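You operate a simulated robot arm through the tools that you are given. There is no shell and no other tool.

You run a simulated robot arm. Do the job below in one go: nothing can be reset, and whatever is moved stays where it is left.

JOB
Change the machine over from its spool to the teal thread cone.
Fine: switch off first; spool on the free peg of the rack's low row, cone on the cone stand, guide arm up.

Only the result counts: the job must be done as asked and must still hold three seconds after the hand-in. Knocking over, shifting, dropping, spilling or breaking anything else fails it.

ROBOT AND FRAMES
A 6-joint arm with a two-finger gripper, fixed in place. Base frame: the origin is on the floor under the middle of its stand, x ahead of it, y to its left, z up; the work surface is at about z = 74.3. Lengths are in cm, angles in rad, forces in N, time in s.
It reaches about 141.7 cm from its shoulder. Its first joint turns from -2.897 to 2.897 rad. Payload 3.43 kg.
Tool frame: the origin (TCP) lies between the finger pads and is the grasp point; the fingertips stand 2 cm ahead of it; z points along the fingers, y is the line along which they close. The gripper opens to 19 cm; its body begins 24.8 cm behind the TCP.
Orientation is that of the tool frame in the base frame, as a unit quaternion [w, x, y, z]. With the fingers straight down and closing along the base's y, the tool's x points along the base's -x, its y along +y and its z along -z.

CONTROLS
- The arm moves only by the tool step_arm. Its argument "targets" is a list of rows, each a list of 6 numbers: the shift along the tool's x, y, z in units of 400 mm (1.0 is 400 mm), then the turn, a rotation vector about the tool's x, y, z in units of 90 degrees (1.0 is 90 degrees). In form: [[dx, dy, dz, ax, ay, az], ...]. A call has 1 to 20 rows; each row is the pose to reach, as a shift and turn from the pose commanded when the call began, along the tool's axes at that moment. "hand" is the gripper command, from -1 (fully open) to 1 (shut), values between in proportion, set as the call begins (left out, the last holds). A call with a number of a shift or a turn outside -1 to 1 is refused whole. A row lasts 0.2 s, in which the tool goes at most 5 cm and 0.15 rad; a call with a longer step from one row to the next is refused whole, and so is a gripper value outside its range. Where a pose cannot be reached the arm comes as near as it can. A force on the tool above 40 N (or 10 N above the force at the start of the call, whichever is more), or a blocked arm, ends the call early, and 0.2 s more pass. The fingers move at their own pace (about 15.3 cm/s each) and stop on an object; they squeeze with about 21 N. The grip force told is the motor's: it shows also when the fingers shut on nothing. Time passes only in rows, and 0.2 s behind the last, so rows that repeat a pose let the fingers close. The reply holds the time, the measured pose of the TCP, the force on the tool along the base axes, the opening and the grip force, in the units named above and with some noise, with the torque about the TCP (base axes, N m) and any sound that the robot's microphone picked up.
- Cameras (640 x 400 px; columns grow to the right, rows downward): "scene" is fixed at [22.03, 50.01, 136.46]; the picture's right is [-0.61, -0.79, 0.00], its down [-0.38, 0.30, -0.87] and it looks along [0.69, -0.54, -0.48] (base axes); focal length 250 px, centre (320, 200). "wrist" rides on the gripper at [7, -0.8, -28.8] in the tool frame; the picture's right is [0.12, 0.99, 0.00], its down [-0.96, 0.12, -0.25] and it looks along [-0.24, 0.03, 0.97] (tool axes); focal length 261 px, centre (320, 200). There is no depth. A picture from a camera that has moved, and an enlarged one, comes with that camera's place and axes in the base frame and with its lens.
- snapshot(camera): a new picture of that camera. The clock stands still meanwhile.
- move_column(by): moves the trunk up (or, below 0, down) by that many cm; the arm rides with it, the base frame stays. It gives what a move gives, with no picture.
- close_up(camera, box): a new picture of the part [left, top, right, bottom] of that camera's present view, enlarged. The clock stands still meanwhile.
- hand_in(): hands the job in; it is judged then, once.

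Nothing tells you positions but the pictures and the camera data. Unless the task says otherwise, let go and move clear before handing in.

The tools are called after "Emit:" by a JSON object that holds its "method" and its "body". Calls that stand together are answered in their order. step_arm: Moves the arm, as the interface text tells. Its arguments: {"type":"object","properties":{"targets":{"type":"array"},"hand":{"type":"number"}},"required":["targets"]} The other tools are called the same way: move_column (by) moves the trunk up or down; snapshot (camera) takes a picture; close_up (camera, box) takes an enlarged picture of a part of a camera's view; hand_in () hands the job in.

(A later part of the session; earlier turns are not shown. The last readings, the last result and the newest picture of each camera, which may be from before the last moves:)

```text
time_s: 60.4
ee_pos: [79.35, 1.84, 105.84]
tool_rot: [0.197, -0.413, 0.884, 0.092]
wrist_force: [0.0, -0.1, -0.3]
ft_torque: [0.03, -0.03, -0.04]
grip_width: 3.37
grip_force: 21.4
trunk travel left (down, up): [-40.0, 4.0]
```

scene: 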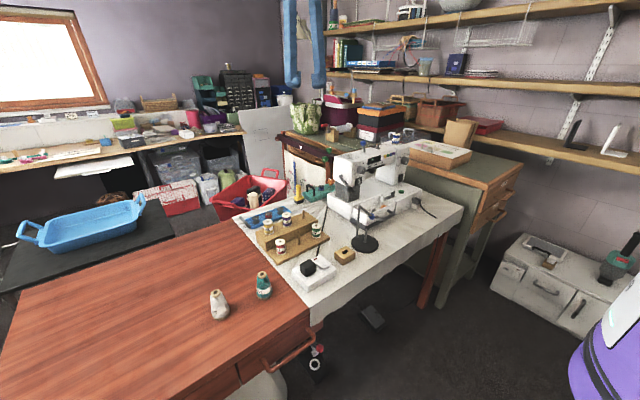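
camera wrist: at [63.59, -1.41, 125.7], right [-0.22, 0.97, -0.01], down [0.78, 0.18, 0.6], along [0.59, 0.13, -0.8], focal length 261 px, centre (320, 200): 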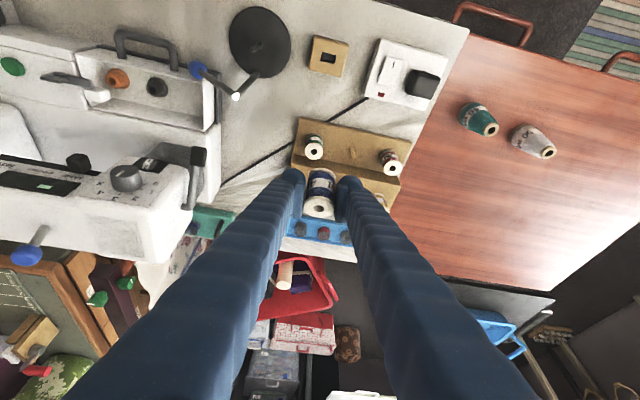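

Emit:
{"method": "step_arm", "body": {"targets": [[0, 0, 0, 0, 0.07, 0], [0, 0, 0, 0, 0.14, 0], [0, 0, 0, 0, 0.21, 0], [0, 0, 0, 0, 0.278, 0]]}}

```text
time_s: 61.4
ee_pos: [79.55, 1.84, 105.58]
tool_rot: [-0.001, -0.422, 0.906, -0.001]
wrist_force: [0.0, -0.1, -0.4]
ft_torque: [-0.11, 0.09, 0.01]
grip_width: 3.33
grip_force: 21.3
trunk travel left (down, up): [-40.0, 4.0]
```

Emit:
{"method": "step_arm", "body": {"targets": [[0, 0, 0, 0, 0, 0.09], [0, 0, 0, 0, 0, 0.18], [0, 0, 0, 0, 0, 0.27], [0, 0, 0, 0, 0, 0.36], [0, 0, 0, 0, 0, 0.45], [0, 0, 0, 0, 0, 0.54], [0, 0, 0, 0, 0, 0.63], [0, 0, 0, 0, 0, 0.72], [0, 0, 0, 0, 0, 0.81], [0, 0, 0, 0, 0, 0.9]]}}

```text
time_s: 63.5
ee_pos: [79.36, 1.96, 105.64]
tool_rot: [0.0, 0.269, 0.963, 0.001]
wrist_force: [1.3, 0.1, -0.3]
ft_torque: [0.02, 0.02, 0.01]
grip_width: 3.35
grip_force: 20.9
trunk travel left (down, up): [-40.0, 4.0]
```

Emit:
{"method": "step_arm", "body": {"targets": [[0.008, 0.034, 0.004, 0, -0.065, 0], [0.016, 0.068, 0.008, 0, -0.13, 0], [0.024, 0.102, 0.012, 0, -0.195, 0], [0.032, 0.136, 0.017, 0, -0.26, 0], [0.04, 0.17, 0.021, 0, -0.325, 0], [0.048, 0.205, 0.025, 0, -0.389, 0]]}}

```text
time_s: 65.0
ee_pos: [81.83, 10.1, 104.43]
tool_rot: [0.29, 0.254, 0.919, -0.08]
wrist_force: [0.2, 0.6, -0.6]
ft_torque: [-0.13, 0.06, -0.08]
grip_width: 3.36
grip_force: 21.0
trunk travel left (down, up): [-40.0, 4.0]
```

Emit:
{"method": "step_arm", "body": {"targets": [[0, 0, 0, -0.0357, 0, -0.051], [0, 0, 0, -0.0714, 0, -0.1019], [0, 0, 0, -0.1072, 0, -0.1529], [0, 0, 0, -0.1429, 0, -0.2038], [0, 0, 0, -0.1786, 0, -0.2548]]}}

Emit:
{"method": "snapshot", "body": {"camera": "wrist"}}

Emit:
{"method": "close_up", "body": {"camera": "scene", "box": [260, 120, 356, 260]}}

```text
time_s: 66.2
ee_pos: [81.91, 9.84, 104.72]
tool_rot: [0.301, 0.025, 0.953, -0.008]
wrist_force: [-0.5, -0.2, -0.8]
ft_torque: [0.03, -0.04, 0.0]
grip_width: 3.36
grip_force: 21.2
trunk travel left (down, up): [-40.0, 4.0]
```

```text
taken
camera wrist: at [59.67, 10.35, 124.24], right [-0.05, 1.0, -0.07], down [0.65, 0.08, 0.75], along [0.76, -0.01, -0.65], focal length 261 px, centre (320, 200)
```

wrist: 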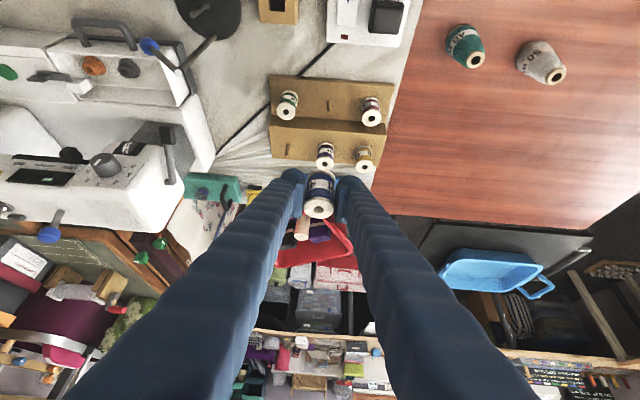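

```text
2.86 times, centred on (308, 190) of scene
camera zoom: at [22.03, 50.01, 136.46], right [-0.61, -0.79, 0.0], down [-0.38, 0.3, -0.87], along [0.69, -0.54, -0.48], focal length 713 px, centre (354, 229)
```

zoom: 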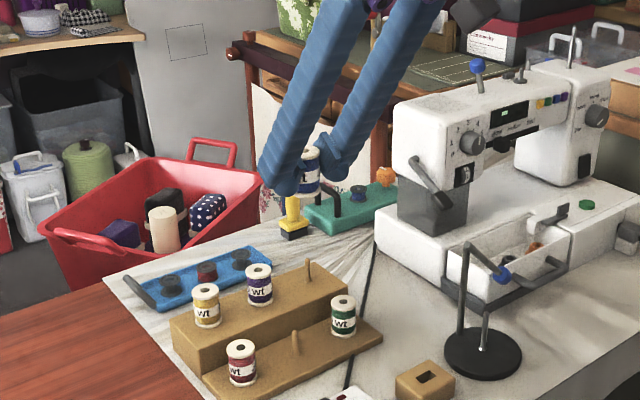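

The arm is now in a good branch over the rack with the spool upright. I'll measure the free low-row peg precisely from both cameras.

Emit:
{"method": "close_up", "body": {"camera": "wrist", "box": [296, 80, 392, 140]}}

Emit:
{"method": "close_up", "body": {"camera": "scene", "box": [288, 225, 320, 245]}}

Emit:
{"method": "close_up", "body": {"camera": "scene", "box": [280, 150, 344, 190]}}

Emit:
{"method": "close_up", "body": {"camera": "wrist", "box": [272, 150, 368, 220]}}

```text
6.67 times, centred on (344, 110) of wrist
camera zoom: at [59.67, 10.35, 124.24], right [-0.05, 1.0, -0.07], down [0.65, 0.08, 0.75], along [0.76, -0.01, -0.65], focal length 1738 px, centre (160, 800)
```

zoom: 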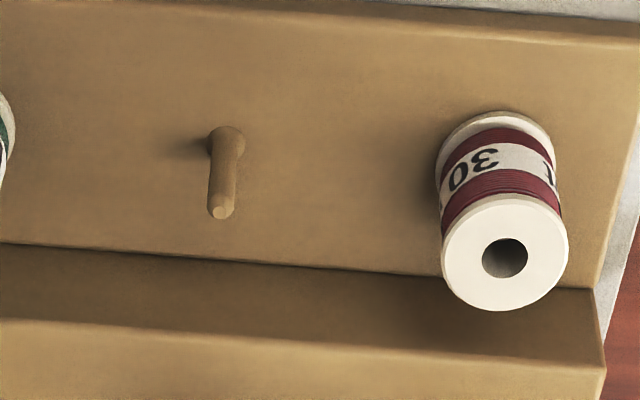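

```text
16.00 times, centred on (304, 235) of scene
camera zoom: at [22.03, 50.01, 136.46], right [-0.61, -0.79, 0.0], down [-0.38, 0.3, -0.87], along [0.69, -0.54, -0.48], focal length 3994 px, centre (576, -360)
```

zoom: 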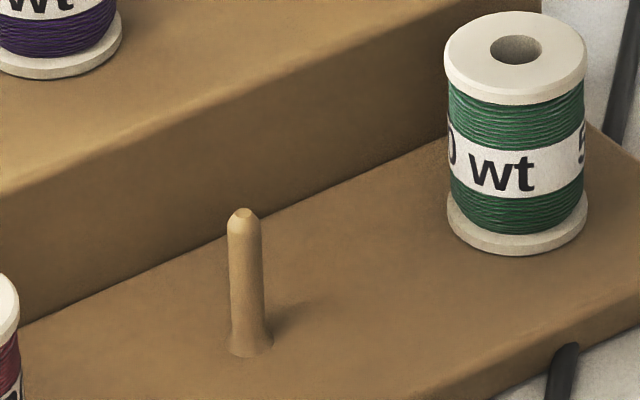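

```text
10.00 times, centred on (312, 170) of scene
camera zoom: at [22.03, 50.01, 136.46], right [-0.61, -0.79, 0.0], down [-0.38, 0.3, -0.87], along [0.69, -0.54, -0.48], focal length 2497 px, centre (400, 500)
```

zoom: 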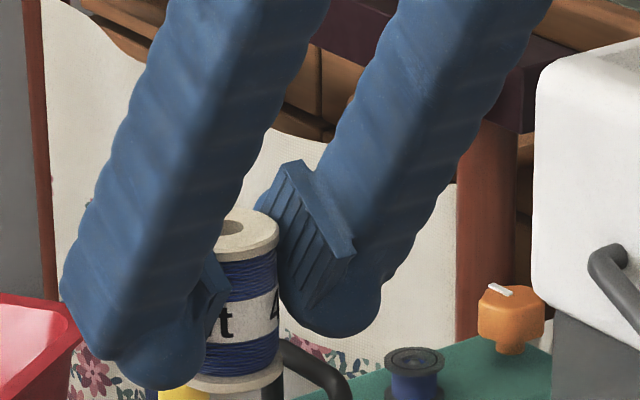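

```text
5.71 times, centred on (320, 185) of wrist
camera zoom: at [59.67, 10.35, 124.24], right [-0.05, 1.0, -0.07], down [0.65, 0.08, 0.75], along [0.76, -0.01, -0.65], focal length 1489 px, centre (320, 286)
```

zoom: 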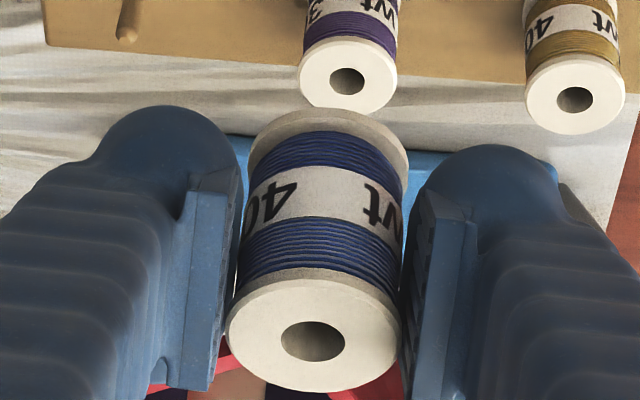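

Emit:
{"method": "step_arm", "body": {"targets": [[0.0363, 0.0019, 0.0858, 0, 0, 0], [0.0726, 0.0038, 0.1716, 0, 0, 0], [0.1088, 0.0056, 0.2575, 0, 0, 0], [0.1451, 0.0075, 0.3433, 0, 0, 0], [0.1814, 0.0094, 0.4291, 0, 0, 0], [0.1814, 0.0094, 0.4291, 0, 0, 0]]}}

Emit:
{"method": "close_up", "body": {"camera": "scene", "box": [274, 205, 338, 245]}}

Emit:
{"method": "close_up", "body": {"camera": "wrist", "box": [256, 120, 384, 220]}}

```text
time_s: 67.5
ee_pos: [87.52, 8.06, 87.44]
tool_rot: [0.293, 0.001, 0.956, -0.023]
wrist_force: [-1.2, 2.1, 0.6]
ft_torque: [-0.25, -0.11, -0.2]
grip_width: 3.35
grip_force: 21.1
out of reach, approached as far as the arm can: row 1, 2, 3, 4, 5, 6
trunk travel left (down, up): [-40.0, 4.0]
```

```text
10.00 times, centred on (306, 225) of scene
camera zoom: at [22.03, 50.01, 136.46], right [-0.61, -0.79, 0.0], down [-0.38, 0.3, -0.87], along [0.69, -0.54, -0.48], focal length 2497 px, centre (460, -50)
```

zoom: 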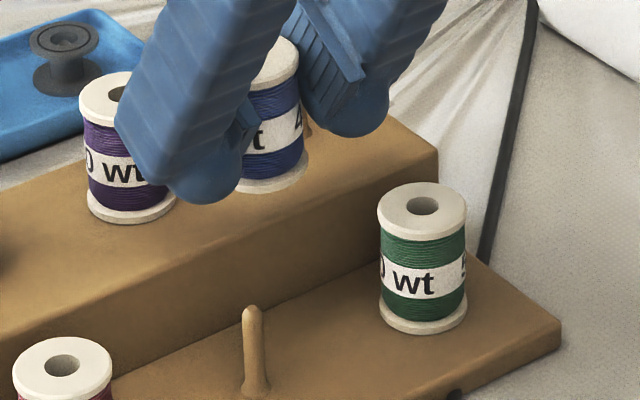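

```text
4.00 times, centred on (320, 170) of wrist
camera zoom: at [65.62, 8.55, 107.39], right [-0.08, 0.99, -0.11], down [0.66, 0.14, 0.74], along [0.75, -0.01, -0.66], focal length 1043 px, centre (320, 320)
```

zoom: 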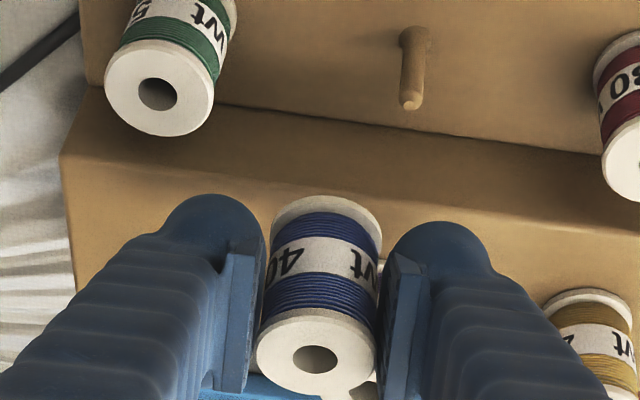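

Emit:
{"method": "step_arm", "body": {"targets": [[0, 0.008, -0.04, 0.012, -0.002, 0.029], [-0.0005, 0.02, -0.06, 0.0234, -0.0037, 0.0578], [-0.001, 0.033, -0.07, 0.035, -0.0055, 0.0866], [-0.001, 0.0458, -0.0791, 0.0467, -0.0074, 0.1155], [-0.001, 0.0458, -0.0791, 0.0467, -0.0074, 0.1155]]}}

Emit:
{"method": "close_up", "body": {"camera": "scene", "box": [274, 195, 338, 250]}}

Emit:
{"method": "close_up", "body": {"camera": "wrist", "box": [256, 120, 384, 220]}}

```text
time_s: 68.8
ee_pos: [86.16, 9.75, 89.77]
tool_rot: [0.296, 0.099, 0.95, -0.034]
wrist_force: [-1.0, 0.1, 1.0]
ft_torque: [0.01, -0.05, -0.05]
grip_width: 3.37
grip_force: 20.8
trunk travel left (down, up): [-40.0, 4.0]
```

```text
7.27 times, centred on (306, 222) of scene
camera zoom: at [22.03, 50.01, 136.46], right [-0.61, -0.79, 0.0], down [-0.38, 0.3, -0.87], along [0.69, -0.54, -0.48], focal length 1816 px, centre (422, 36)
```

zoom: 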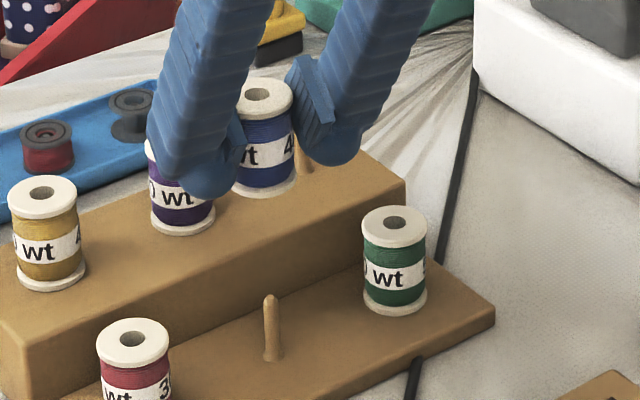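

```text
4.00 times, centred on (320, 170) of wrist
camera zoom: at [64.46, 13.8, 109.48], right [0.11, 0.99, -0.07], down [0.66, -0.02, 0.75], along [0.74, -0.13, -0.66], focal length 1043 px, centre (320, 320)
```

zoom: 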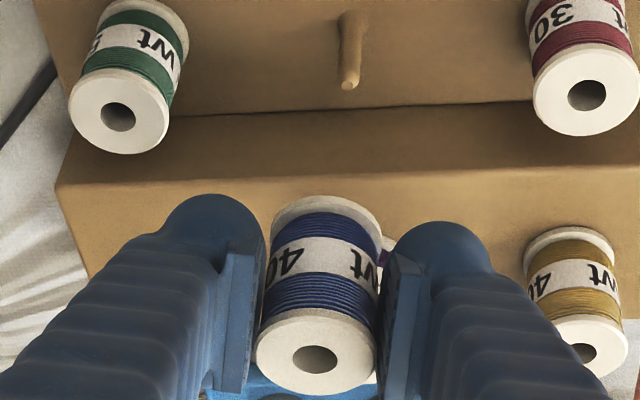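

Emit:
{"method": "close_up", "body": {"camera": "scene", "box": [288, 205, 320, 225]}}

Emit:
{"method": "close_up", "body": {"camera": "scene", "box": [288, 228, 320, 248]}}

Emit:
{"method": "close_up", "body": {"camera": "wrist", "box": [290, 170, 354, 220]}}

Emit:
{"method": "close_up", "body": {"camera": "wrist", "box": [296, 115, 360, 155]}}

```text
16.00 times, centred on (304, 215) of scene
camera zoom: at [22.03, 50.01, 136.46], right [-0.61, -0.79, 0.0], down [-0.38, 0.3, -0.87], along [0.69, -0.54, -0.48], focal length 3994 px, centre (576, -40)
```

zoom: 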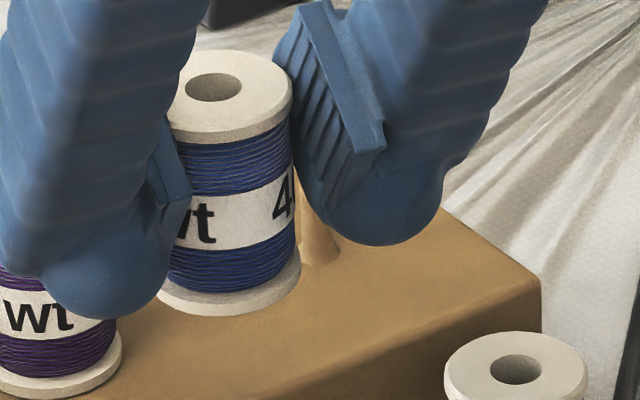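

```text
16.00 times, centred on (304, 238) of scene
camera zoom: at [22.03, 50.01, 136.46], right [-0.61, -0.79, 0.0], down [-0.38, 0.3, -0.87], along [0.69, -0.54, -0.48], focal length 3994 px, centre (576, -408)
```

zoom: 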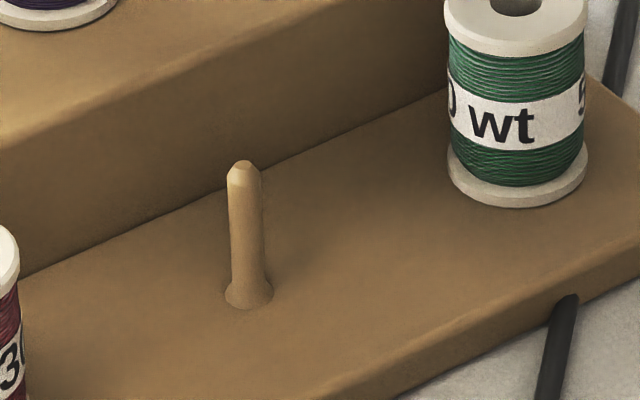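

```text
8.00 times, centred on (322, 195) of wrist
camera zoom: at [64.46, 13.8, 109.48], right [0.11, 0.99, -0.07], down [0.66, -0.02, 0.75], along [0.74, -0.13, -0.66], focal length 2085 px, centre (304, 240)
```

zoom: 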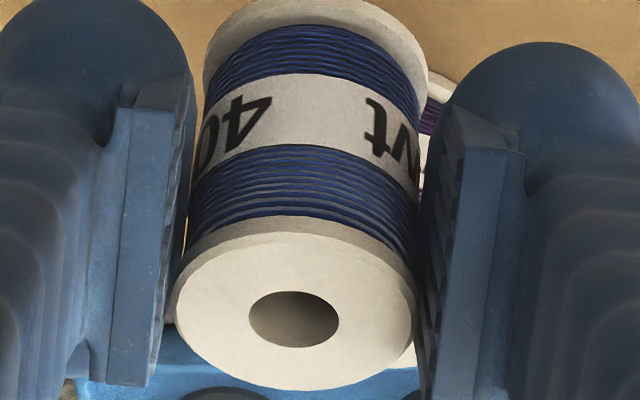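

```text
10.00 times, centred on (328, 135) of wrist
camera zoom: at [64.46, 13.8, 109.48], right [0.11, 0.99, -0.07], down [0.66, -0.02, 0.75], along [0.74, -0.13, -0.66], focal length 2606 px, centre (240, 850)
```

zoom: 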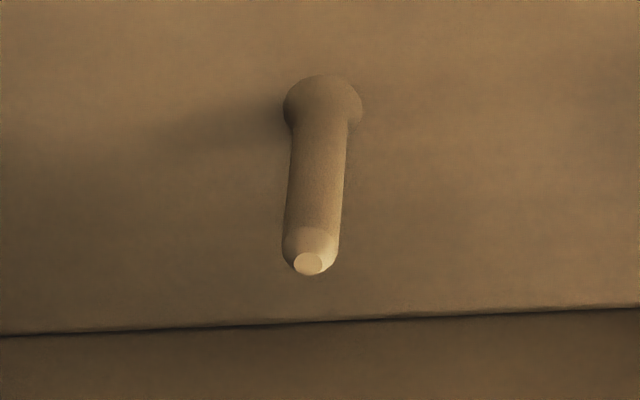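

Emit:
{"method": "step_arm", "body": {"targets": [[0.034, 0.0015, 0.0372, 0, 0, 0], [0.068, 0.003, 0.0744, 0, 0, 0], [0.1022, 0.0044, 0.1116, 0, 0, 0], [0.1022, 0.0044, 0.1116, 0, 0, 0]]}}

Emit:
{"method": "close_up", "body": {"camera": "scene", "box": [280, 215, 328, 245]}}

Emit:
{"method": "close_up", "body": {"camera": "wrist", "box": [280, 130, 360, 210]}}

```text
time_s: 69.8
ee_pos: [86.37, 10.71, 84.21]
tool_rot: [0.292, 0.099, 0.95, -0.041]
wrist_force: [-0.2, -0.7, -0.7]
ft_torque: [-0.02, 0.03, 0.01]
grip_width: 3.34
grip_force: 21.1
out of reach, approached as far as the arm can: row 1, 2, 3, 4
trunk travel left (down, up): [-40.0, 4.0]
```

```text
13.33 times, centred on (304, 230) of scene
camera zoom: at [22.03, 50.01, 136.46], right [-0.61, -0.79, 0.0], down [-0.38, 0.3, -0.87], along [0.69, -0.54, -0.48], focal length 3329 px, centre (533, -200)
```

zoom: 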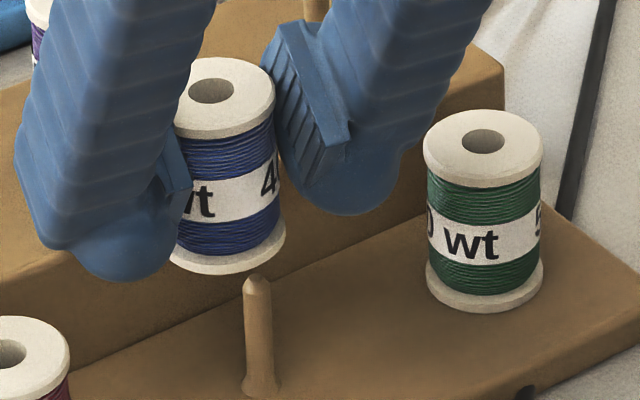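

```text
5.00 times, centred on (320, 170) of wrist
camera zoom: at [64.84, 14.89, 103.97], right [0.11, 0.99, -0.09], down [0.67, -0.01, 0.74], along [0.73, -0.14, -0.66], focal length 1303 px, centre (320, 350)
```

zoom: 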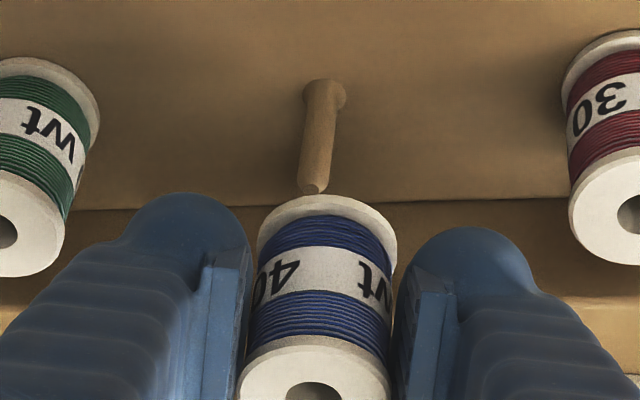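

The spool hangs just above the peg, but the arm hits a joint limit when going lower. I'll go back up to a good pose, align there, and use the trunk to lower straight down.

Emit:
{"method": "step_arm", "body": {"targets": [[-0.0216, -0.0077, -0.0435, -0.004, -0.0027, 0.0017], [-0.0432, -0.0155, -0.087, -0.008, -0.0054, 0.0033], [-0.0648, -0.0232, -0.1306, -0.0121, -0.0081, 0.005], [-0.0648, -0.0232, -0.1306, -0.0121, -0.0081, 0.005], [-0.0648, -0.0232, -0.1306, -0.0121, -0.0081, 0.005]]}}

Emit:
{"method": "close_up", "body": {"camera": "scene", "box": [288, 205, 320, 225]}}

Emit:
{"method": "close_up", "body": {"camera": "wrist", "box": [290, 170, 354, 220]}}

Emit:
{"method": "close_up", "body": {"camera": "wrist", "box": [296, 115, 360, 155]}}

```text
time_s: 71.0
ee_pos: [86.43, 10.17, 90.41]
tool_rot: [0.298, 0.099, 0.949, -0.032]
wrist_force: [0.4, 0.7, 0.2]
ft_torque: [-0.01, -0.02, 0.0]
grip_width: 3.35
grip_force: 21.0
out of reach, approached as far as the arm can: row 1, 2, 3, 4, 5
trunk travel left (down, up): [-40.0, 4.0]
```

```text
16.00 times, centred on (304, 215) of scene
camera zoom: at [22.03, 50.01, 136.46], right [-0.61, -0.79, 0.0], down [-0.38, 0.3, -0.87], along [0.69, -0.54, -0.48], focal length 3994 px, centre (576, -40)
```

zoom: 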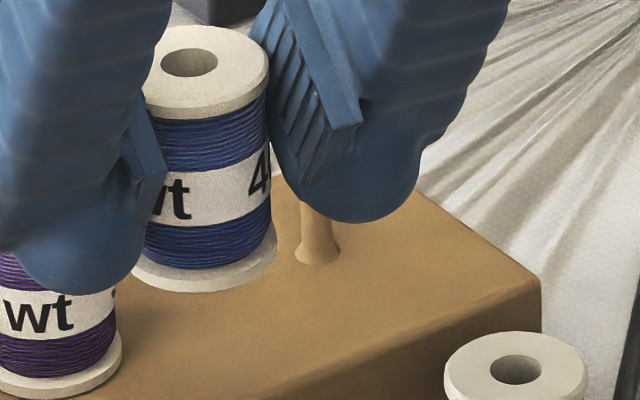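

```text
8.00 times, centred on (322, 195) of wrist
camera zoom: at [64.57, 14.17, 110.05], right [0.11, 0.99, -0.07], down [0.66, -0.02, 0.75], along [0.75, -0.13, -0.65], focal length 2085 px, centre (304, 240)
```

zoom: 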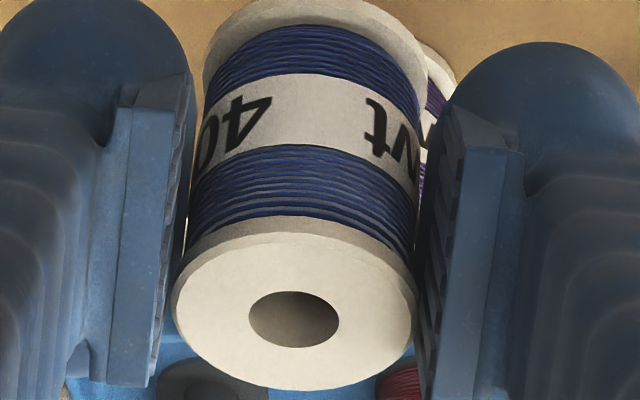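

```text
10.00 times, centred on (328, 135) of wrist
camera zoom: at [64.57, 14.17, 110.05], right [0.11, 0.99, -0.07], down [0.66, -0.02, 0.75], along [0.75, -0.13, -0.65], focal length 2606 px, centre (240, 850)
```

zoom: 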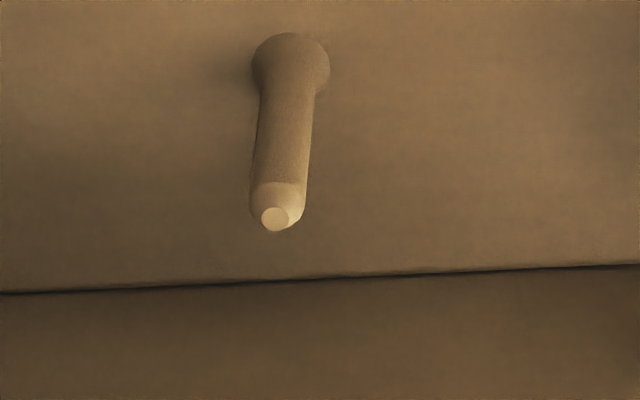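

Emit:
{"method": "step_arm", "body": {"targets": [[-0.0379, -0.0021, -0.065, 0, 0, 0], [-0.0758, -0.0042, -0.13, 0, 0, 0], [-0.1138, -0.0063, -0.195, 0, 0, 0], [-0.1517, -0.0084, -0.26, 0, 0, 0], [-0.1517, -0.0084, -0.26, 0, 0, 0]]}}

```text
time_s: 72.2
ee_pos: [85.31, 9.92, 102.49]
tool_rot: [0.305, 0.1, 0.947, -0.021]
wrist_force: [-0.2, 0.5, -0.6]
ft_torque: [-0.03, 0.02, 0.02]
grip_width: 3.35
grip_force: 21.0
out of reach, approached as far as the arm can: row 1
trunk travel left (down, up): [-40.0, 4.0]
```

Emit:
{"method": "step_arm", "body": {"targets": [[0, 0, 0, 0, 0, 0], [0, 0, 0, 0, 0, 0]]}}

```text
time_s: 72.8
ee_pos: [85.35, 9.92, 102.43]
tool_rot: [0.304, 0.099, 0.947, -0.02]
wrist_force: [-1.5, -0.2, -0.4]
ft_torque: [-0.01, 0.0, -0.03]
grip_width: 3.34
grip_force: 21.3
trunk travel left (down, up): [-40.0, 4.0]
```

Emit:
{"method": "step_arm", "body": {"targets": [[0, 0, 0, 0.0146, 0.0048, -0.0039], [0, 0, 0, 0.0146, 0.0048, -0.0039], [0, 0, 0, 0.0146, 0.0048, -0.0039]]}}

Emit:
{"method": "close_up", "body": {"camera": "scene", "box": [280, 160, 328, 190]}}

Emit:
{"method": "close_up", "body": {"camera": "wrist", "box": [290, 170, 354, 220]}}

Emit:
{"method": "close_up", "body": {"camera": "wrist", "box": [288, 100, 352, 150]}}

```text
time_s: 73.5
ee_pos: [85.32, 9.85, 102.37]
tool_rot: [0.299, 0.1, 0.948, -0.032]
wrist_force: [0.0, 0.2, -0.2]
ft_torque: [0.01, 0.0, 0.0]
grip_width: 3.36
grip_force: 20.9
trunk travel left (down, up): [-40.0, 4.0]
```

```text
13.33 times, centred on (304, 175) of scene
camera zoom: at [22.03, 50.01, 136.46], right [-0.61, -0.79, 0.0], down [-0.38, 0.3, -0.87], along [0.69, -0.54, -0.48], focal length 3329 px, centre (533, 533)
```

zoom: 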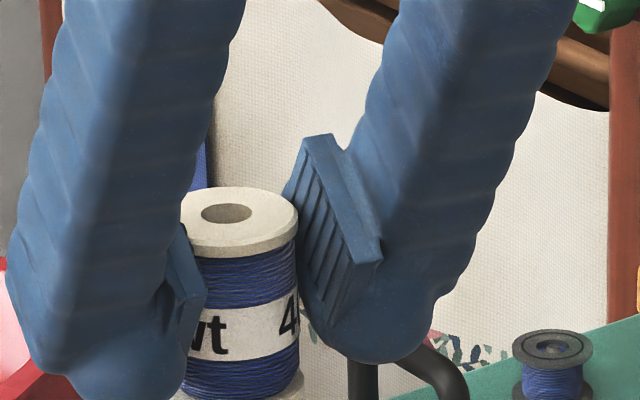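

```text
8.00 times, centred on (322, 195) of wrist
camera zoom: at [63.34, 13.89, 121.92], right [0.11, 0.99, -0.07], down [0.66, -0.02, 0.76], along [0.75, -0.13, -0.65], focal length 2085 px, centre (304, 240)
```

zoom: 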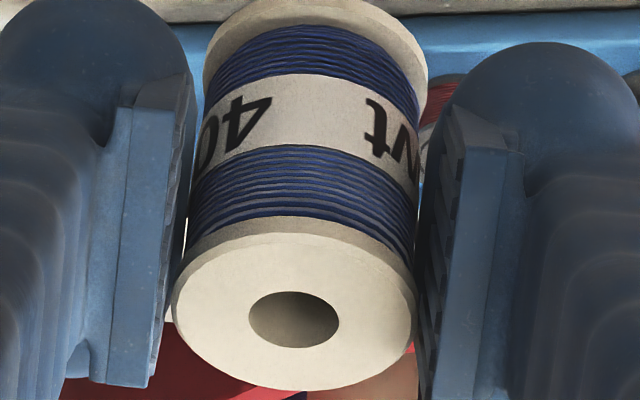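

```text
8.00 times, centred on (320, 125) of wrist
camera zoom: at [63.34, 13.89, 121.92], right [0.11, 0.99, -0.07], down [0.66, -0.02, 0.76], along [0.75, -0.13, -0.65], focal length 2085 px, centre (320, 800)
```

zoom: 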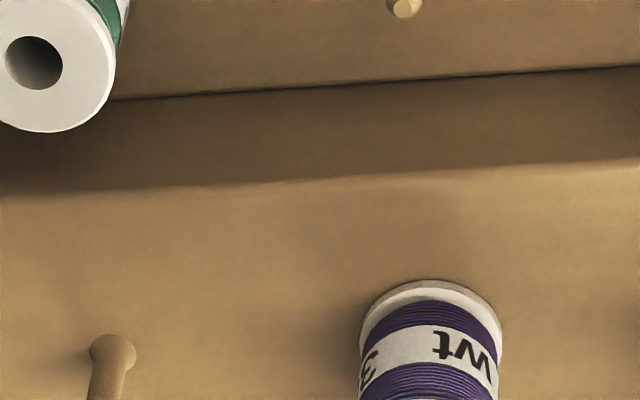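

Emit:
{"method": "step_arm", "body": {"targets": [[-0.0021, 0.006, 0.0015, 0, 0, 0], [-0.0021, 0.006, 0.0015, 0, 0, 0]]}}

Emit:
{"method": "move_column", "body": {"by": -18}}

Emit:
{"method": "close_up", "body": {"camera": "scene", "box": [280, 215, 328, 245]}}

Emit:
{"method": "close_up", "body": {"camera": "wrist", "box": [280, 130, 360, 210]}}

```text
time_s: 74.2
ee_pos: [85.42, 10.12, 102.46]
tool_rot: [0.3, 0.101, 0.948, -0.033]
wrist_force: [-0.7, -0.9, -0.1]
ft_torque: [0.01, 0.02, 0.03]
grip_width: 3.32
grip_force: 20.9
trunk travel left (down, up): [-40.0, 4.0]
```

```text
time_s: 76.2
ee_pos: [85.46, 10.11, 84.43]
tool_rot: [0.3, 0.101, 0.948, -0.032]
wrist_force: [0.2, -0.6, 0.0]
ft_torque: [-0.03, 0.01, -0.02]
grip_width: 3.36
grip_force: 20.8
trunk travel left (down, up): [-22.0, 22.0]
```

```text
13.33 times, centred on (304, 230) of scene
camera zoom: at [22.03, 50.01, 136.46], right [-0.61, -0.79, 0.0], down [-0.38, 0.3, -0.87], along [0.69, -0.54, -0.48], focal length 3329 px, centre (533, -200)
```

zoom: 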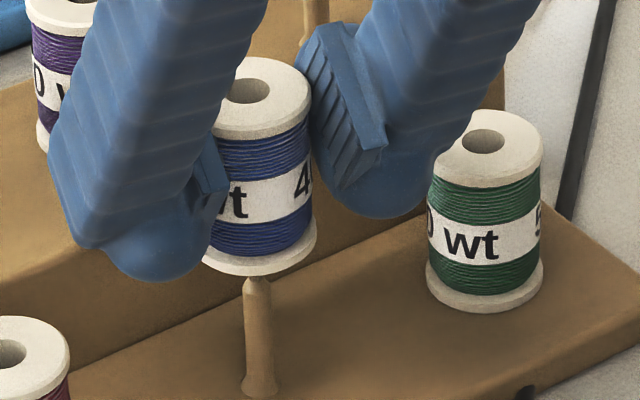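

```text
5.00 times, centred on (320, 170) of wrist
camera zoom: at [63.47, 14.11, 103.97], right [0.11, 0.99, -0.07], down [0.65, -0.02, 0.76], along [0.75, -0.13, -0.65], focal length 1303 px, centre (320, 350)
```

zoom: 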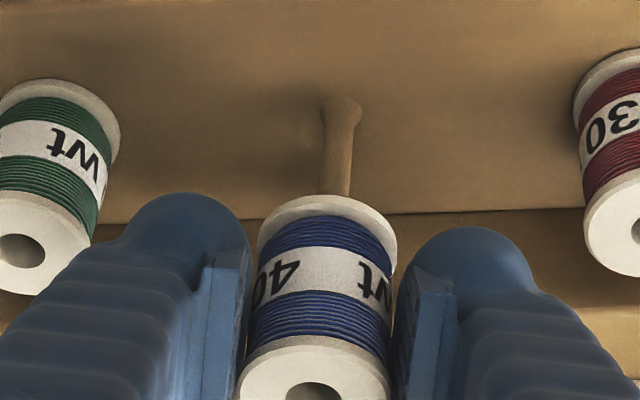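

Emit:
{"method": "close_up", "body": {"camera": "wrist", "box": [296, 140, 360, 180]}}

Emit:
{"method": "close_up", "body": {"camera": "scene", "box": [292, 224, 316, 239]}}

```text
10.00 times, centred on (328, 160) of wrist
camera zoom: at [63.47, 14.11, 103.97], right [0.11, 0.99, -0.07], down [0.65, -0.02, 0.76], along [0.75, -0.13, -0.65], focal length 2606 px, centre (240, 600)
```

zoom: 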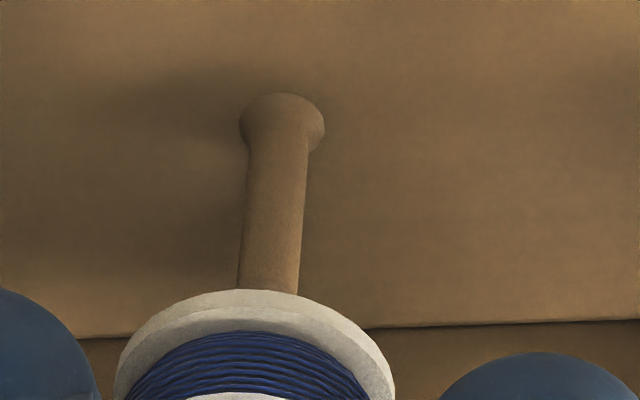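

```text
16.00 times, centred on (304, 232) of scene
camera zoom: at [22.03, 50.01, 136.46], right [-0.61, -0.79, 0.0], down [-0.38, 0.3, -0.87], along [0.69, -0.54, -0.48], focal length 3994 px, centre (576, -304)
```

zoom: 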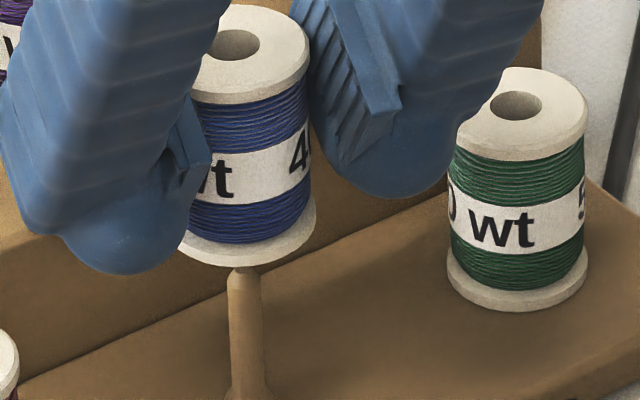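

Emit:
{"method": "step_arm", "body": {"targets": [[-0.002, 0.0005, 0.0014, 0, 0, 0], [-0.002, 0.0005, 0.0014, 0, 0, 0]]}}

Emit:
{"method": "move_column", "body": {"by": -2.5}}

Emit:
{"method": "close_up", "body": {"camera": "scene", "box": [280, 220, 328, 250]}}

```text
time_s: 76.8
ee_pos: [85.46, 10.03, 84.34]
tool_rot: [0.3, 0.101, 0.948, -0.033]
wrist_force: [-0.7, 0.3, -0.4]
ft_torque: [-0.01, -0.03, -0.01]
grip_width: 3.35
grip_force: 20.9
trunk travel left (down, up): [-22.0, 22.0]
```

```text
time_s: 77.5
ee_pos: [85.5, 9.99, 81.9]
tool_rot: [0.301, 0.101, 0.948, -0.033]
wrist_force: [-0.2, 0.4, -0.1]
ft_torque: [0.05, 0.02, 0.02]
grip_width: 3.35
grip_force: 21.1
trunk travel left (down, up): [-19.5, 24.5]
```

```text
13.33 times, centred on (304, 235) of scene
camera zoom: at [22.03, 50.01, 136.46], right [-0.61, -0.79, 0.0], down [-0.38, 0.3, -0.87], along [0.69, -0.54, -0.48], focal length 3329 px, centre (533, -267)
```

zoom: 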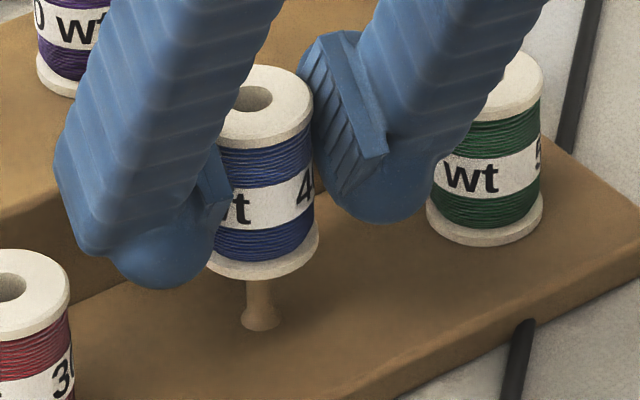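

Emit:
{"method": "move_column", "body": {"by": -1.2}}

Emit:
{"method": "close_up", "body": {"camera": "scene", "box": [280, 220, 328, 250]}}

```text
time_s: 78.1
ee_pos: [85.52, 10.1, 80.6]
tool_rot: [0.299, 0.1, 0.948, -0.032]
wrist_force: [-0.1, 0.4, -1.1]
ft_torque: [-0.01, 0.01, -0.04]
grip_width: 3.38
grip_force: 21.2
trunk travel left (down, up): [-18.3, 25.7]
```

```text
13.33 times, centred on (304, 235) of scene
camera zoom: at [22.03, 50.01, 136.46], right [-0.61, -0.79, 0.0], down [-0.38, 0.3, -0.87], along [0.69, -0.54, -0.48], focal length 3329 px, centre (533, -267)
```

zoom: 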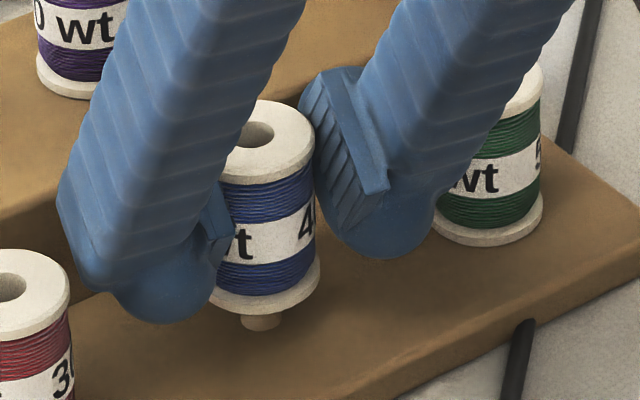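

Emit:
{"method": "move_column", "body": {"by": -1.2}}

Emit:
{"method": "move_column", "body": {"by": -0.4}}

Emit:
{"method": "close_up", "body": {"camera": "scene", "box": [280, 220, 328, 250]}}

Emit:
{"method": "close_up", "body": {"camera": "wrist", "box": [240, 130, 400, 230]}}

```text
time_s: 78.7
ee_pos: [85.47, 10.09, 79.45]
tool_rot: [0.299, 0.101, 0.948, -0.033]
wrist_force: [-0.1, 0.1, -0.5]
ft_torque: [-0.03, 0.01, 0.04]
grip_width: 3.34
grip_force: 20.8
trunk travel left (down, up): [-17.1, 26.9]
```

```text
time_s: 79.2
ee_pos: [85.48, 9.99, 79.36]
tool_rot: [0.302, 0.1, 0.948, -0.032]
wrist_force: [-4.3, -1.3, 19.1]
ft_torque: [0.03, 0.25, -0.02]
grip_width: 3.34
grip_force: 21.2
trunk travel left (down, up): [-16.7, 27.3]
```

```text
13.33 times, centred on (304, 235) of scene
camera zoom: at [22.03, 50.01, 136.46], right [-0.61, -0.79, 0.0], down [-0.38, 0.3, -0.87], along [0.69, -0.54, -0.48], focal length 3329 px, centre (533, -267)
```

zoom: 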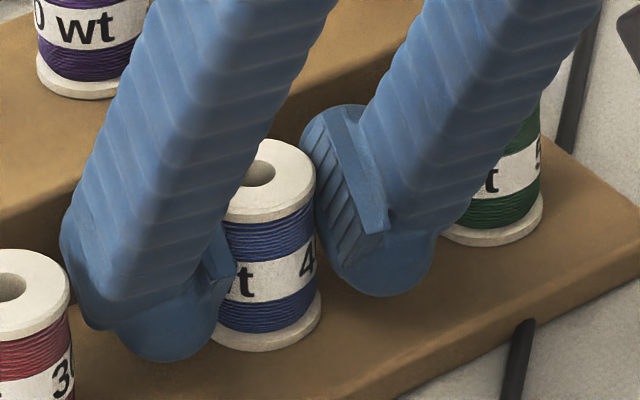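

```text
4.00 times, centred on (320, 180) of wrist
camera zoom: at [63.5, 14.08, 98.81], right [0.11, 0.99, -0.07], down [0.65, -0.02, 0.76], along [0.75, -0.13, -0.65], focal length 1043 px, centre (320, 280)
```

zoom: 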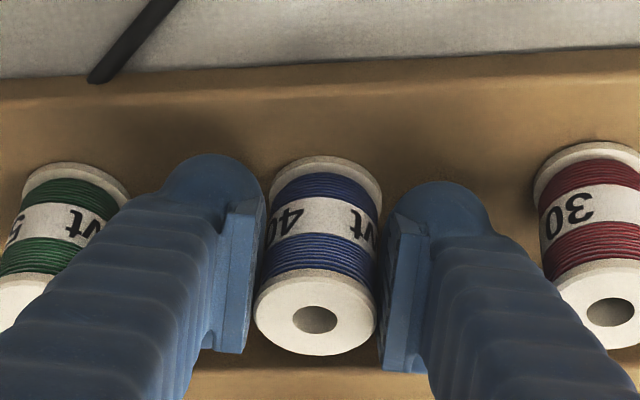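

Emit:
{"method": "move_column", "body": {"by": 0.2}}

Emit:
{"method": "step_arm", "body": {"targets": [[0, 0, 0, 0, 0, 0], [0, 0, 0, 0, 0, 0], [0, 0, 0, 0, 0, 0]], "hand": 0.568}}

Emit:
{"method": "close_up", "body": {"camera": "scene", "box": [280, 220, 328, 250]}}

Emit:
{"method": "close_up", "body": {"camera": "wrist", "box": [240, 130, 400, 230]}}

```text
time_s: 79.7
ee_pos: [85.55, 10.09, 79.42]
tool_rot: [0.301, 0.1, 0.948, -0.032]
wrist_force: [2.4, 0.5, 11.8]
ft_torque: [0.03, -0.11, 0.01]
grip_width: 3.35
grip_force: 20.5
trunk travel left (down, up): [-16.9, 27.1]
```

```text
time_s: 80.5
ee_pos: [85.47, 10.04, 79.26]
tool_rot: [0.299, 0.101, 0.948, -0.033]
wrist_force: [0.6, 0.5, 0.4]
ft_torque: [-0.03, -0.02, 0.02]
grip_width: 4.09
grip_force: 0.0
trunk travel left (down, up): [-16.9, 27.1]
```

```text
13.33 times, centred on (304, 235) of scene
camera zoom: at [22.03, 50.01, 136.46], right [-0.61, -0.79, 0.0], down [-0.38, 0.3, -0.87], along [0.69, -0.54, -0.48], focal length 3329 px, centre (533, -267)
```

zoom: 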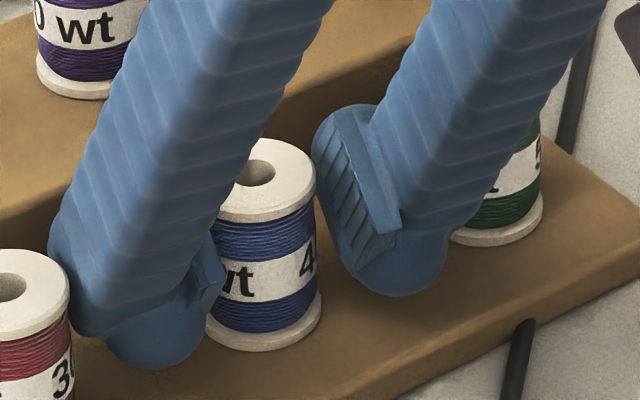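

```text
4.00 times, centred on (320, 180) of wrist
camera zoom: at [63.56, 14.08, 98.8], right [0.11, 0.99, -0.07], down [0.66, -0.02, 0.76], along [0.75, -0.13, -0.65], focal length 1043 px, centre (320, 280)
```

zoom: 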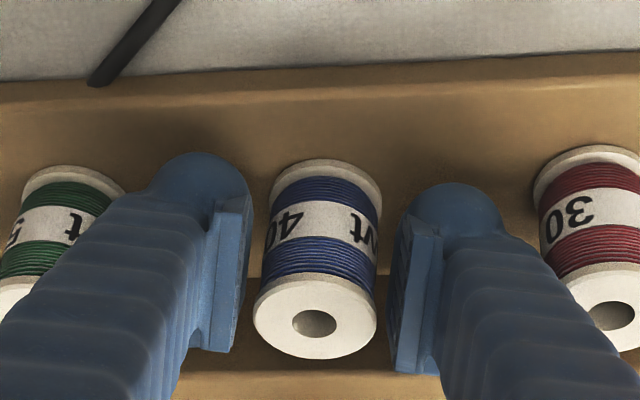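

The spool sits on the free low peg and the fingers are clear on both sides. I'll rise straight up with the trunk.

Emit:
{"method": "move_column", "body": {"by": 20}}

Emit:
{"method": "snapshot", "body": {"camera": "wrist"}}

Emit:
{"method": "close_up", "body": {"camera": "scene", "box": [250, 190, 346, 260]}}

```text
time_s: 82.7
ee_pos: [85.49, 10.03, 99.22]
tool_rot: [0.3, 0.101, 0.948, -0.033]
wrist_force: [1.0, 0.1, 0.3]
ft_torque: [0.01, 0.02, 0.01]
grip_width: 4.12
grip_force: 0.1
trunk travel left (down, up): [-36.9, 7.1]
```

```text
taken
camera wrist: at [63.59, 14.08, 118.78], right [0.11, 0.99, -0.07], down [0.66, -0.02, 0.76], along [0.75, -0.13, -0.65], focal length 261 px, centre (320, 200)
```

wrist: 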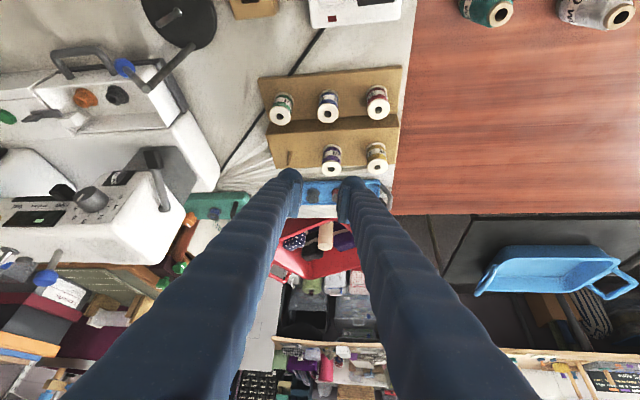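

```text
5.71 times, centred on (298, 225) of scene
camera zoom: at [22.03, 50.01, 136.46], right [-0.61, -0.79, 0.0], down [-0.38, 0.3, -0.87], along [0.69, -0.54, -0.48], focal length 1427 px, centre (446, 57)
```

zoom: 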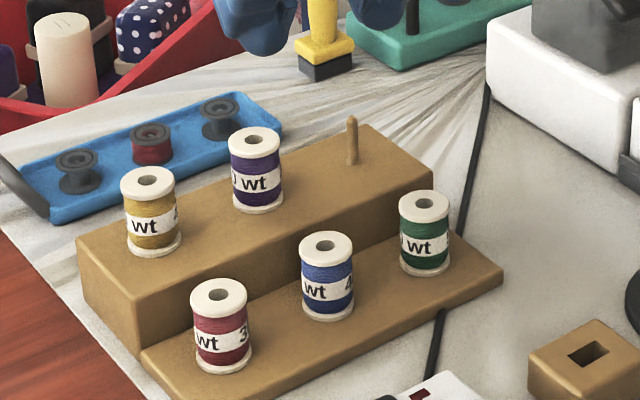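

The spool is placed. Next comes the teal cone on the brown desk at about (73, 31). First I return the tool to vertical through a safe wrist path.

Emit:
{"method": "step_arm", "body": {"targets": [[0, 0, 0, 0.0478, 0, 0.0683], [0, 0, 0, 0.0957, 0, 0.1365], [0, 0, 0, 0.1435, 0, 0.2048], [0, 0, 0, 0.1913, 0, 0.273]]}}

Emit:
{"method": "step_arm", "body": {"targets": [[0, 0, -0.03, 0, 0.078, 0], [0, 0, -0.06, 0, 0.156, 0], [0, 0, -0.09, 0, 0.234, 0], [0, 0, -0.12, 0, 0.312, 0], [0, 0, -0.15, 0, 0.389, 0]], "hand": -1}}

```text
time_s: 83.7
ee_pos: [85.6, 10.12, 99.3]
tool_rot: [0.281, 0.342, 0.89, -0.108]
wrist_force: [0.6, -0.6, -1.0]
ft_torque: [-0.09, -0.02, -0.06]
grip_width: 4.14
grip_force: 0.1
trunk travel left (down, up): [-36.9, 7.1]
```

```text
time_s: 84.9
ee_pos: [83.0, 12.23, 104.19]
tool_rot: [0.0, 0.359, 0.933, 0.0]
wrist_force: [-0.1, -0.3, -0.3]
ft_torque: [0.04, 0.06, -0.02]
grip_width: 18.99
grip_force: 0.2
trunk travel left (down, up): [-36.9, 7.1]
```

Emit:
{"method": "step_arm", "body": {"targets": [[0.0834, 0.0303, -0.003, 0, 0, -0.0778], [0.1667, 0.0607, -0.007, 0, 0, -0.1557], [0.25, 0.091, -0.01, 0, 0, -0.2335], [0.3333, 0.1213, -0.013, 0, 0, -0.3113], [0.4167, 0.1517, -0.017, 0, 0, -0.3892], [0.5, 0.182, -0.02, 0, 0, -0.467]]}}

Emit:
{"method": "snapshot", "body": {"camera": "wrist"}}

Emit:
{"method": "close_up", "body": {"camera": "scene", "box": [190, 250, 350, 350]}}

```text
time_s: 86.3
ee_pos: [73.05, 31.22, 105.08]
tool_rot: [0.001, 0.0, 1.0, -0.001]
wrist_force: [0.2, 1.5, 0.0]
ft_torque: [-0.08, -0.04, 0.0]
grip_width: 19.0
grip_force: 0.1
trunk travel left (down, up): [-36.9, 7.1]
```

```text
taken
camera wrist: at [65.96, 30.65, 133.82], right [-0.12, 0.99, 0.0], down [0.96, 0.12, 0.25], along [0.25, 0.03, -0.97], focal length 261 px, centre (320, 200)
```

wrist: 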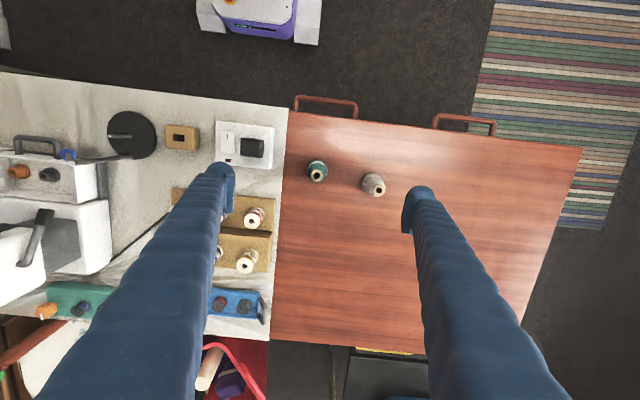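

```text
4.00 times, centred on (270, 300) of scene
camera zoom: at [22.03, 50.01, 136.46], right [-0.61, -0.79, 0.0], down [-0.38, 0.3, -0.87], along [0.69, -0.54, -0.48], focal length 999 px, centre (520, -200)
```

zoom: 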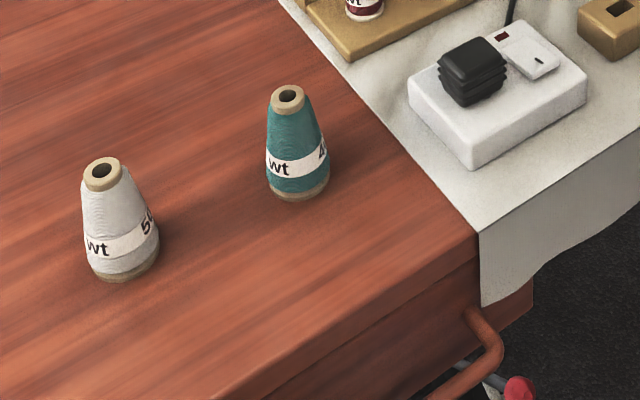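

Emit:
{"method": "close_up", "body": {"camera": "wrist", "box": [288, 145, 352, 195]}}

Emit:
{"method": "close_up", "body": {"camera": "scene", "box": [248, 265, 280, 305]}}

Emit:
{"method": "close_up", "body": {"camera": "wrist", "box": [86, 100, 150, 160]}}

```text
8.00 times, centred on (320, 170) of wrist
camera zoom: at [65.96, 30.65, 133.82], right [-0.12, 0.99, 0.0], down [0.96, 0.12, 0.25], along [0.25, 0.03, -0.97], focal length 2085 px, centre (320, 440)
```

zoom: 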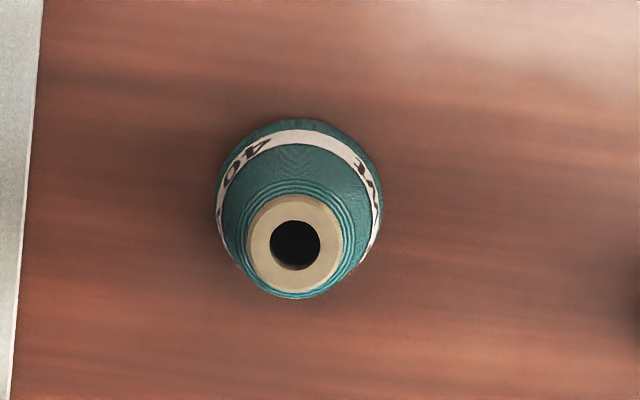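

```text
10.00 times, centred on (264, 285) of scene
camera zoom: at [22.03, 50.01, 136.46], right [-0.61, -0.79, 0.0], down [-0.38, 0.3, -0.87], along [0.69, -0.54, -0.48], focal length 2497 px, centre (880, -650)
```

zoom: 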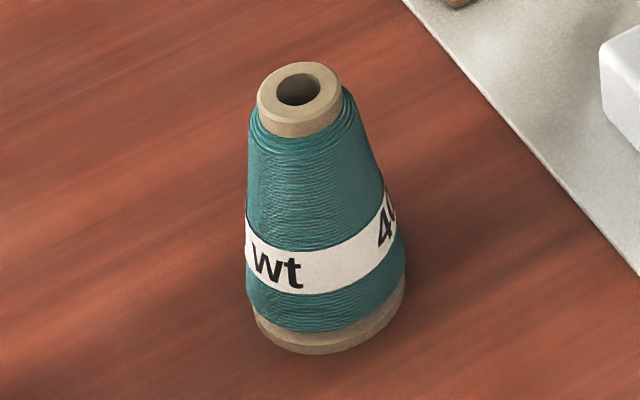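

```text
6.67 times, centred on (118, 130) of wrist
camera zoom: at [65.96, 30.65, 133.82], right [-0.12, 0.99, 0.0], down [0.96, 0.12, 0.25], along [0.25, 0.03, -0.97], focal length 1738 px, centre (1667, 667)
```

zoom: 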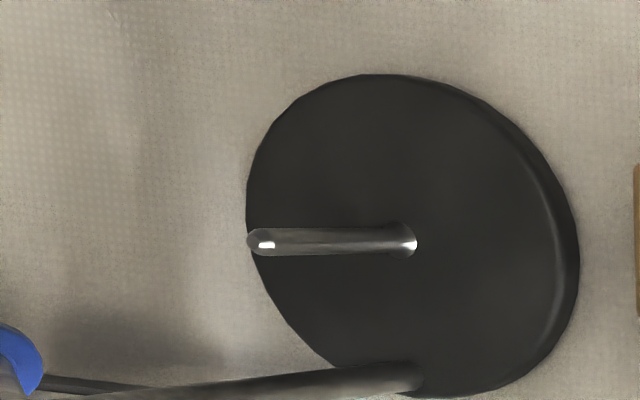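

Emit:
{"method": "step_arm", "body": {"targets": [[-0.0188, -0.0055, 0.05, 0, 0, 0], [-0.0188, -0.0055, 0.16, 0, 0, 0], [-0.0188, -0.0055, 0.27, 0, 0, 0], [-0.0188, -0.0055, 0.38, 0, 0, 0], [-0.0188, -0.0055, 0.47, 0, 0, 0]], "hand": 0.105}}

Emit:
{"method": "close_up", "body": {"camera": "wrist", "box": [240, 130, 400, 230]}}

Emit:
{"method": "close_up", "body": {"camera": "scene", "box": [190, 230, 318, 330]}}

```text
time_s: 87.5
ee_pos: [73.68, 31.05, 86.15]
tool_rot: [0.0, 0.0, 1.0, -0.001]
wrist_force: [0.1, 0.0, 0.3]
ft_torque: [-0.02, 0.05, -0.01]
grip_width: 8.52
grip_force: 0.0
trunk travel left (down, up): [-36.9, 7.1]
```

```text
4.00 times, centred on (320, 180) of wrist
camera zoom: at [66.69, 30.39, 114.86], right [-0.12, 0.99, 0.0], down [0.96, 0.11, 0.25], along [0.25, 0.03, -0.97], focal length 1043 px, centre (320, 280)
```

zoom: 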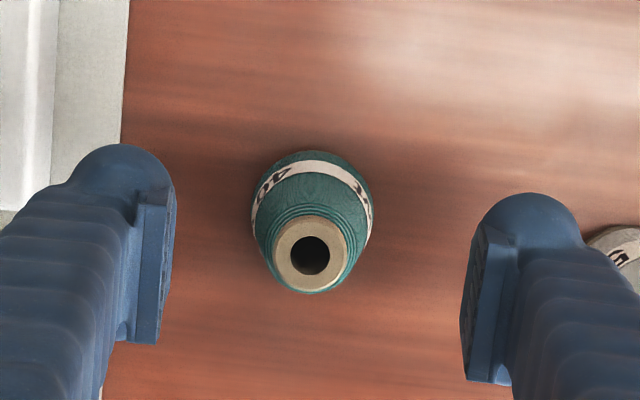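

```text
4.00 times, centred on (254, 280) of scene
camera zoom: at [22.03, 50.01, 136.46], right [-0.61, -0.79, 0.0], down [-0.38, 0.3, -0.87], along [0.69, -0.54, -0.48], focal length 999 px, centre (584, -120)
```

zoom: 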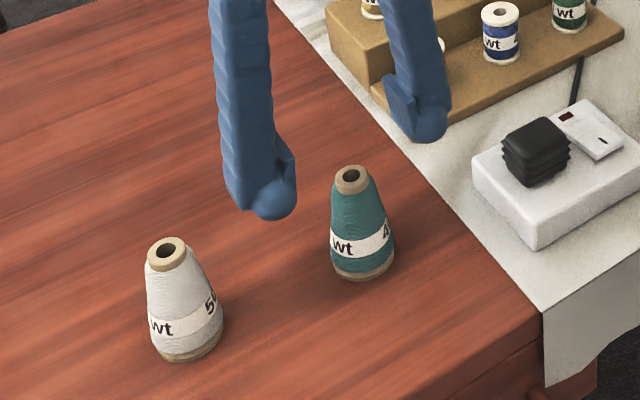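

Emit:
{"method": "step_arm", "body": {"targets": [[-0.006, -0.0045, 0.06, 0, 0, 0], [-0.006, -0.0045, 0.12, 0, 0, 0], [-0.006, -0.0045, 0.174, 0, 0, 0]]}}

Emit:
{"method": "close_up", "body": {"camera": "wrist", "box": [240, 130, 400, 230]}}

```text
time_s: 88.3
ee_pos: [73.99, 30.8, 79.05]
tool_rot: [0.0, 0.001, 1.0, -0.001]
wrist_force: [0.5, 0.6, -0.1]
ft_torque: [-0.03, 0.05, 0.0]
grip_width: 8.5
grip_force: 0.1
trunk travel left (down, up): [-36.9, 7.1]
```

```text
4.00 times, centred on (320, 180) of wrist
camera zoom: at [67.02, 30.14, 107.92], right [-0.12, 0.99, 0.0], down [0.96, 0.11, 0.25], along [0.25, 0.03, -0.97], focal length 1043 px, centre (320, 280)
```

zoom: 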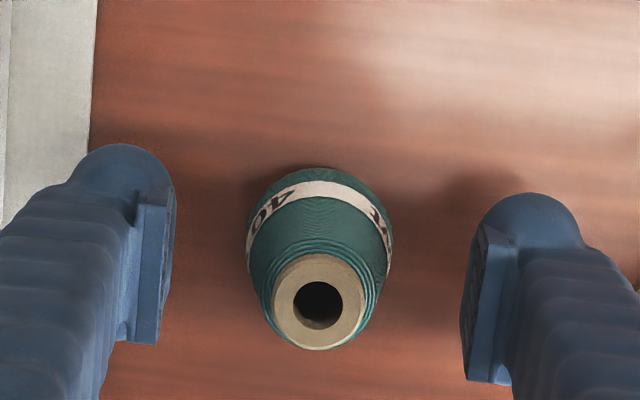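

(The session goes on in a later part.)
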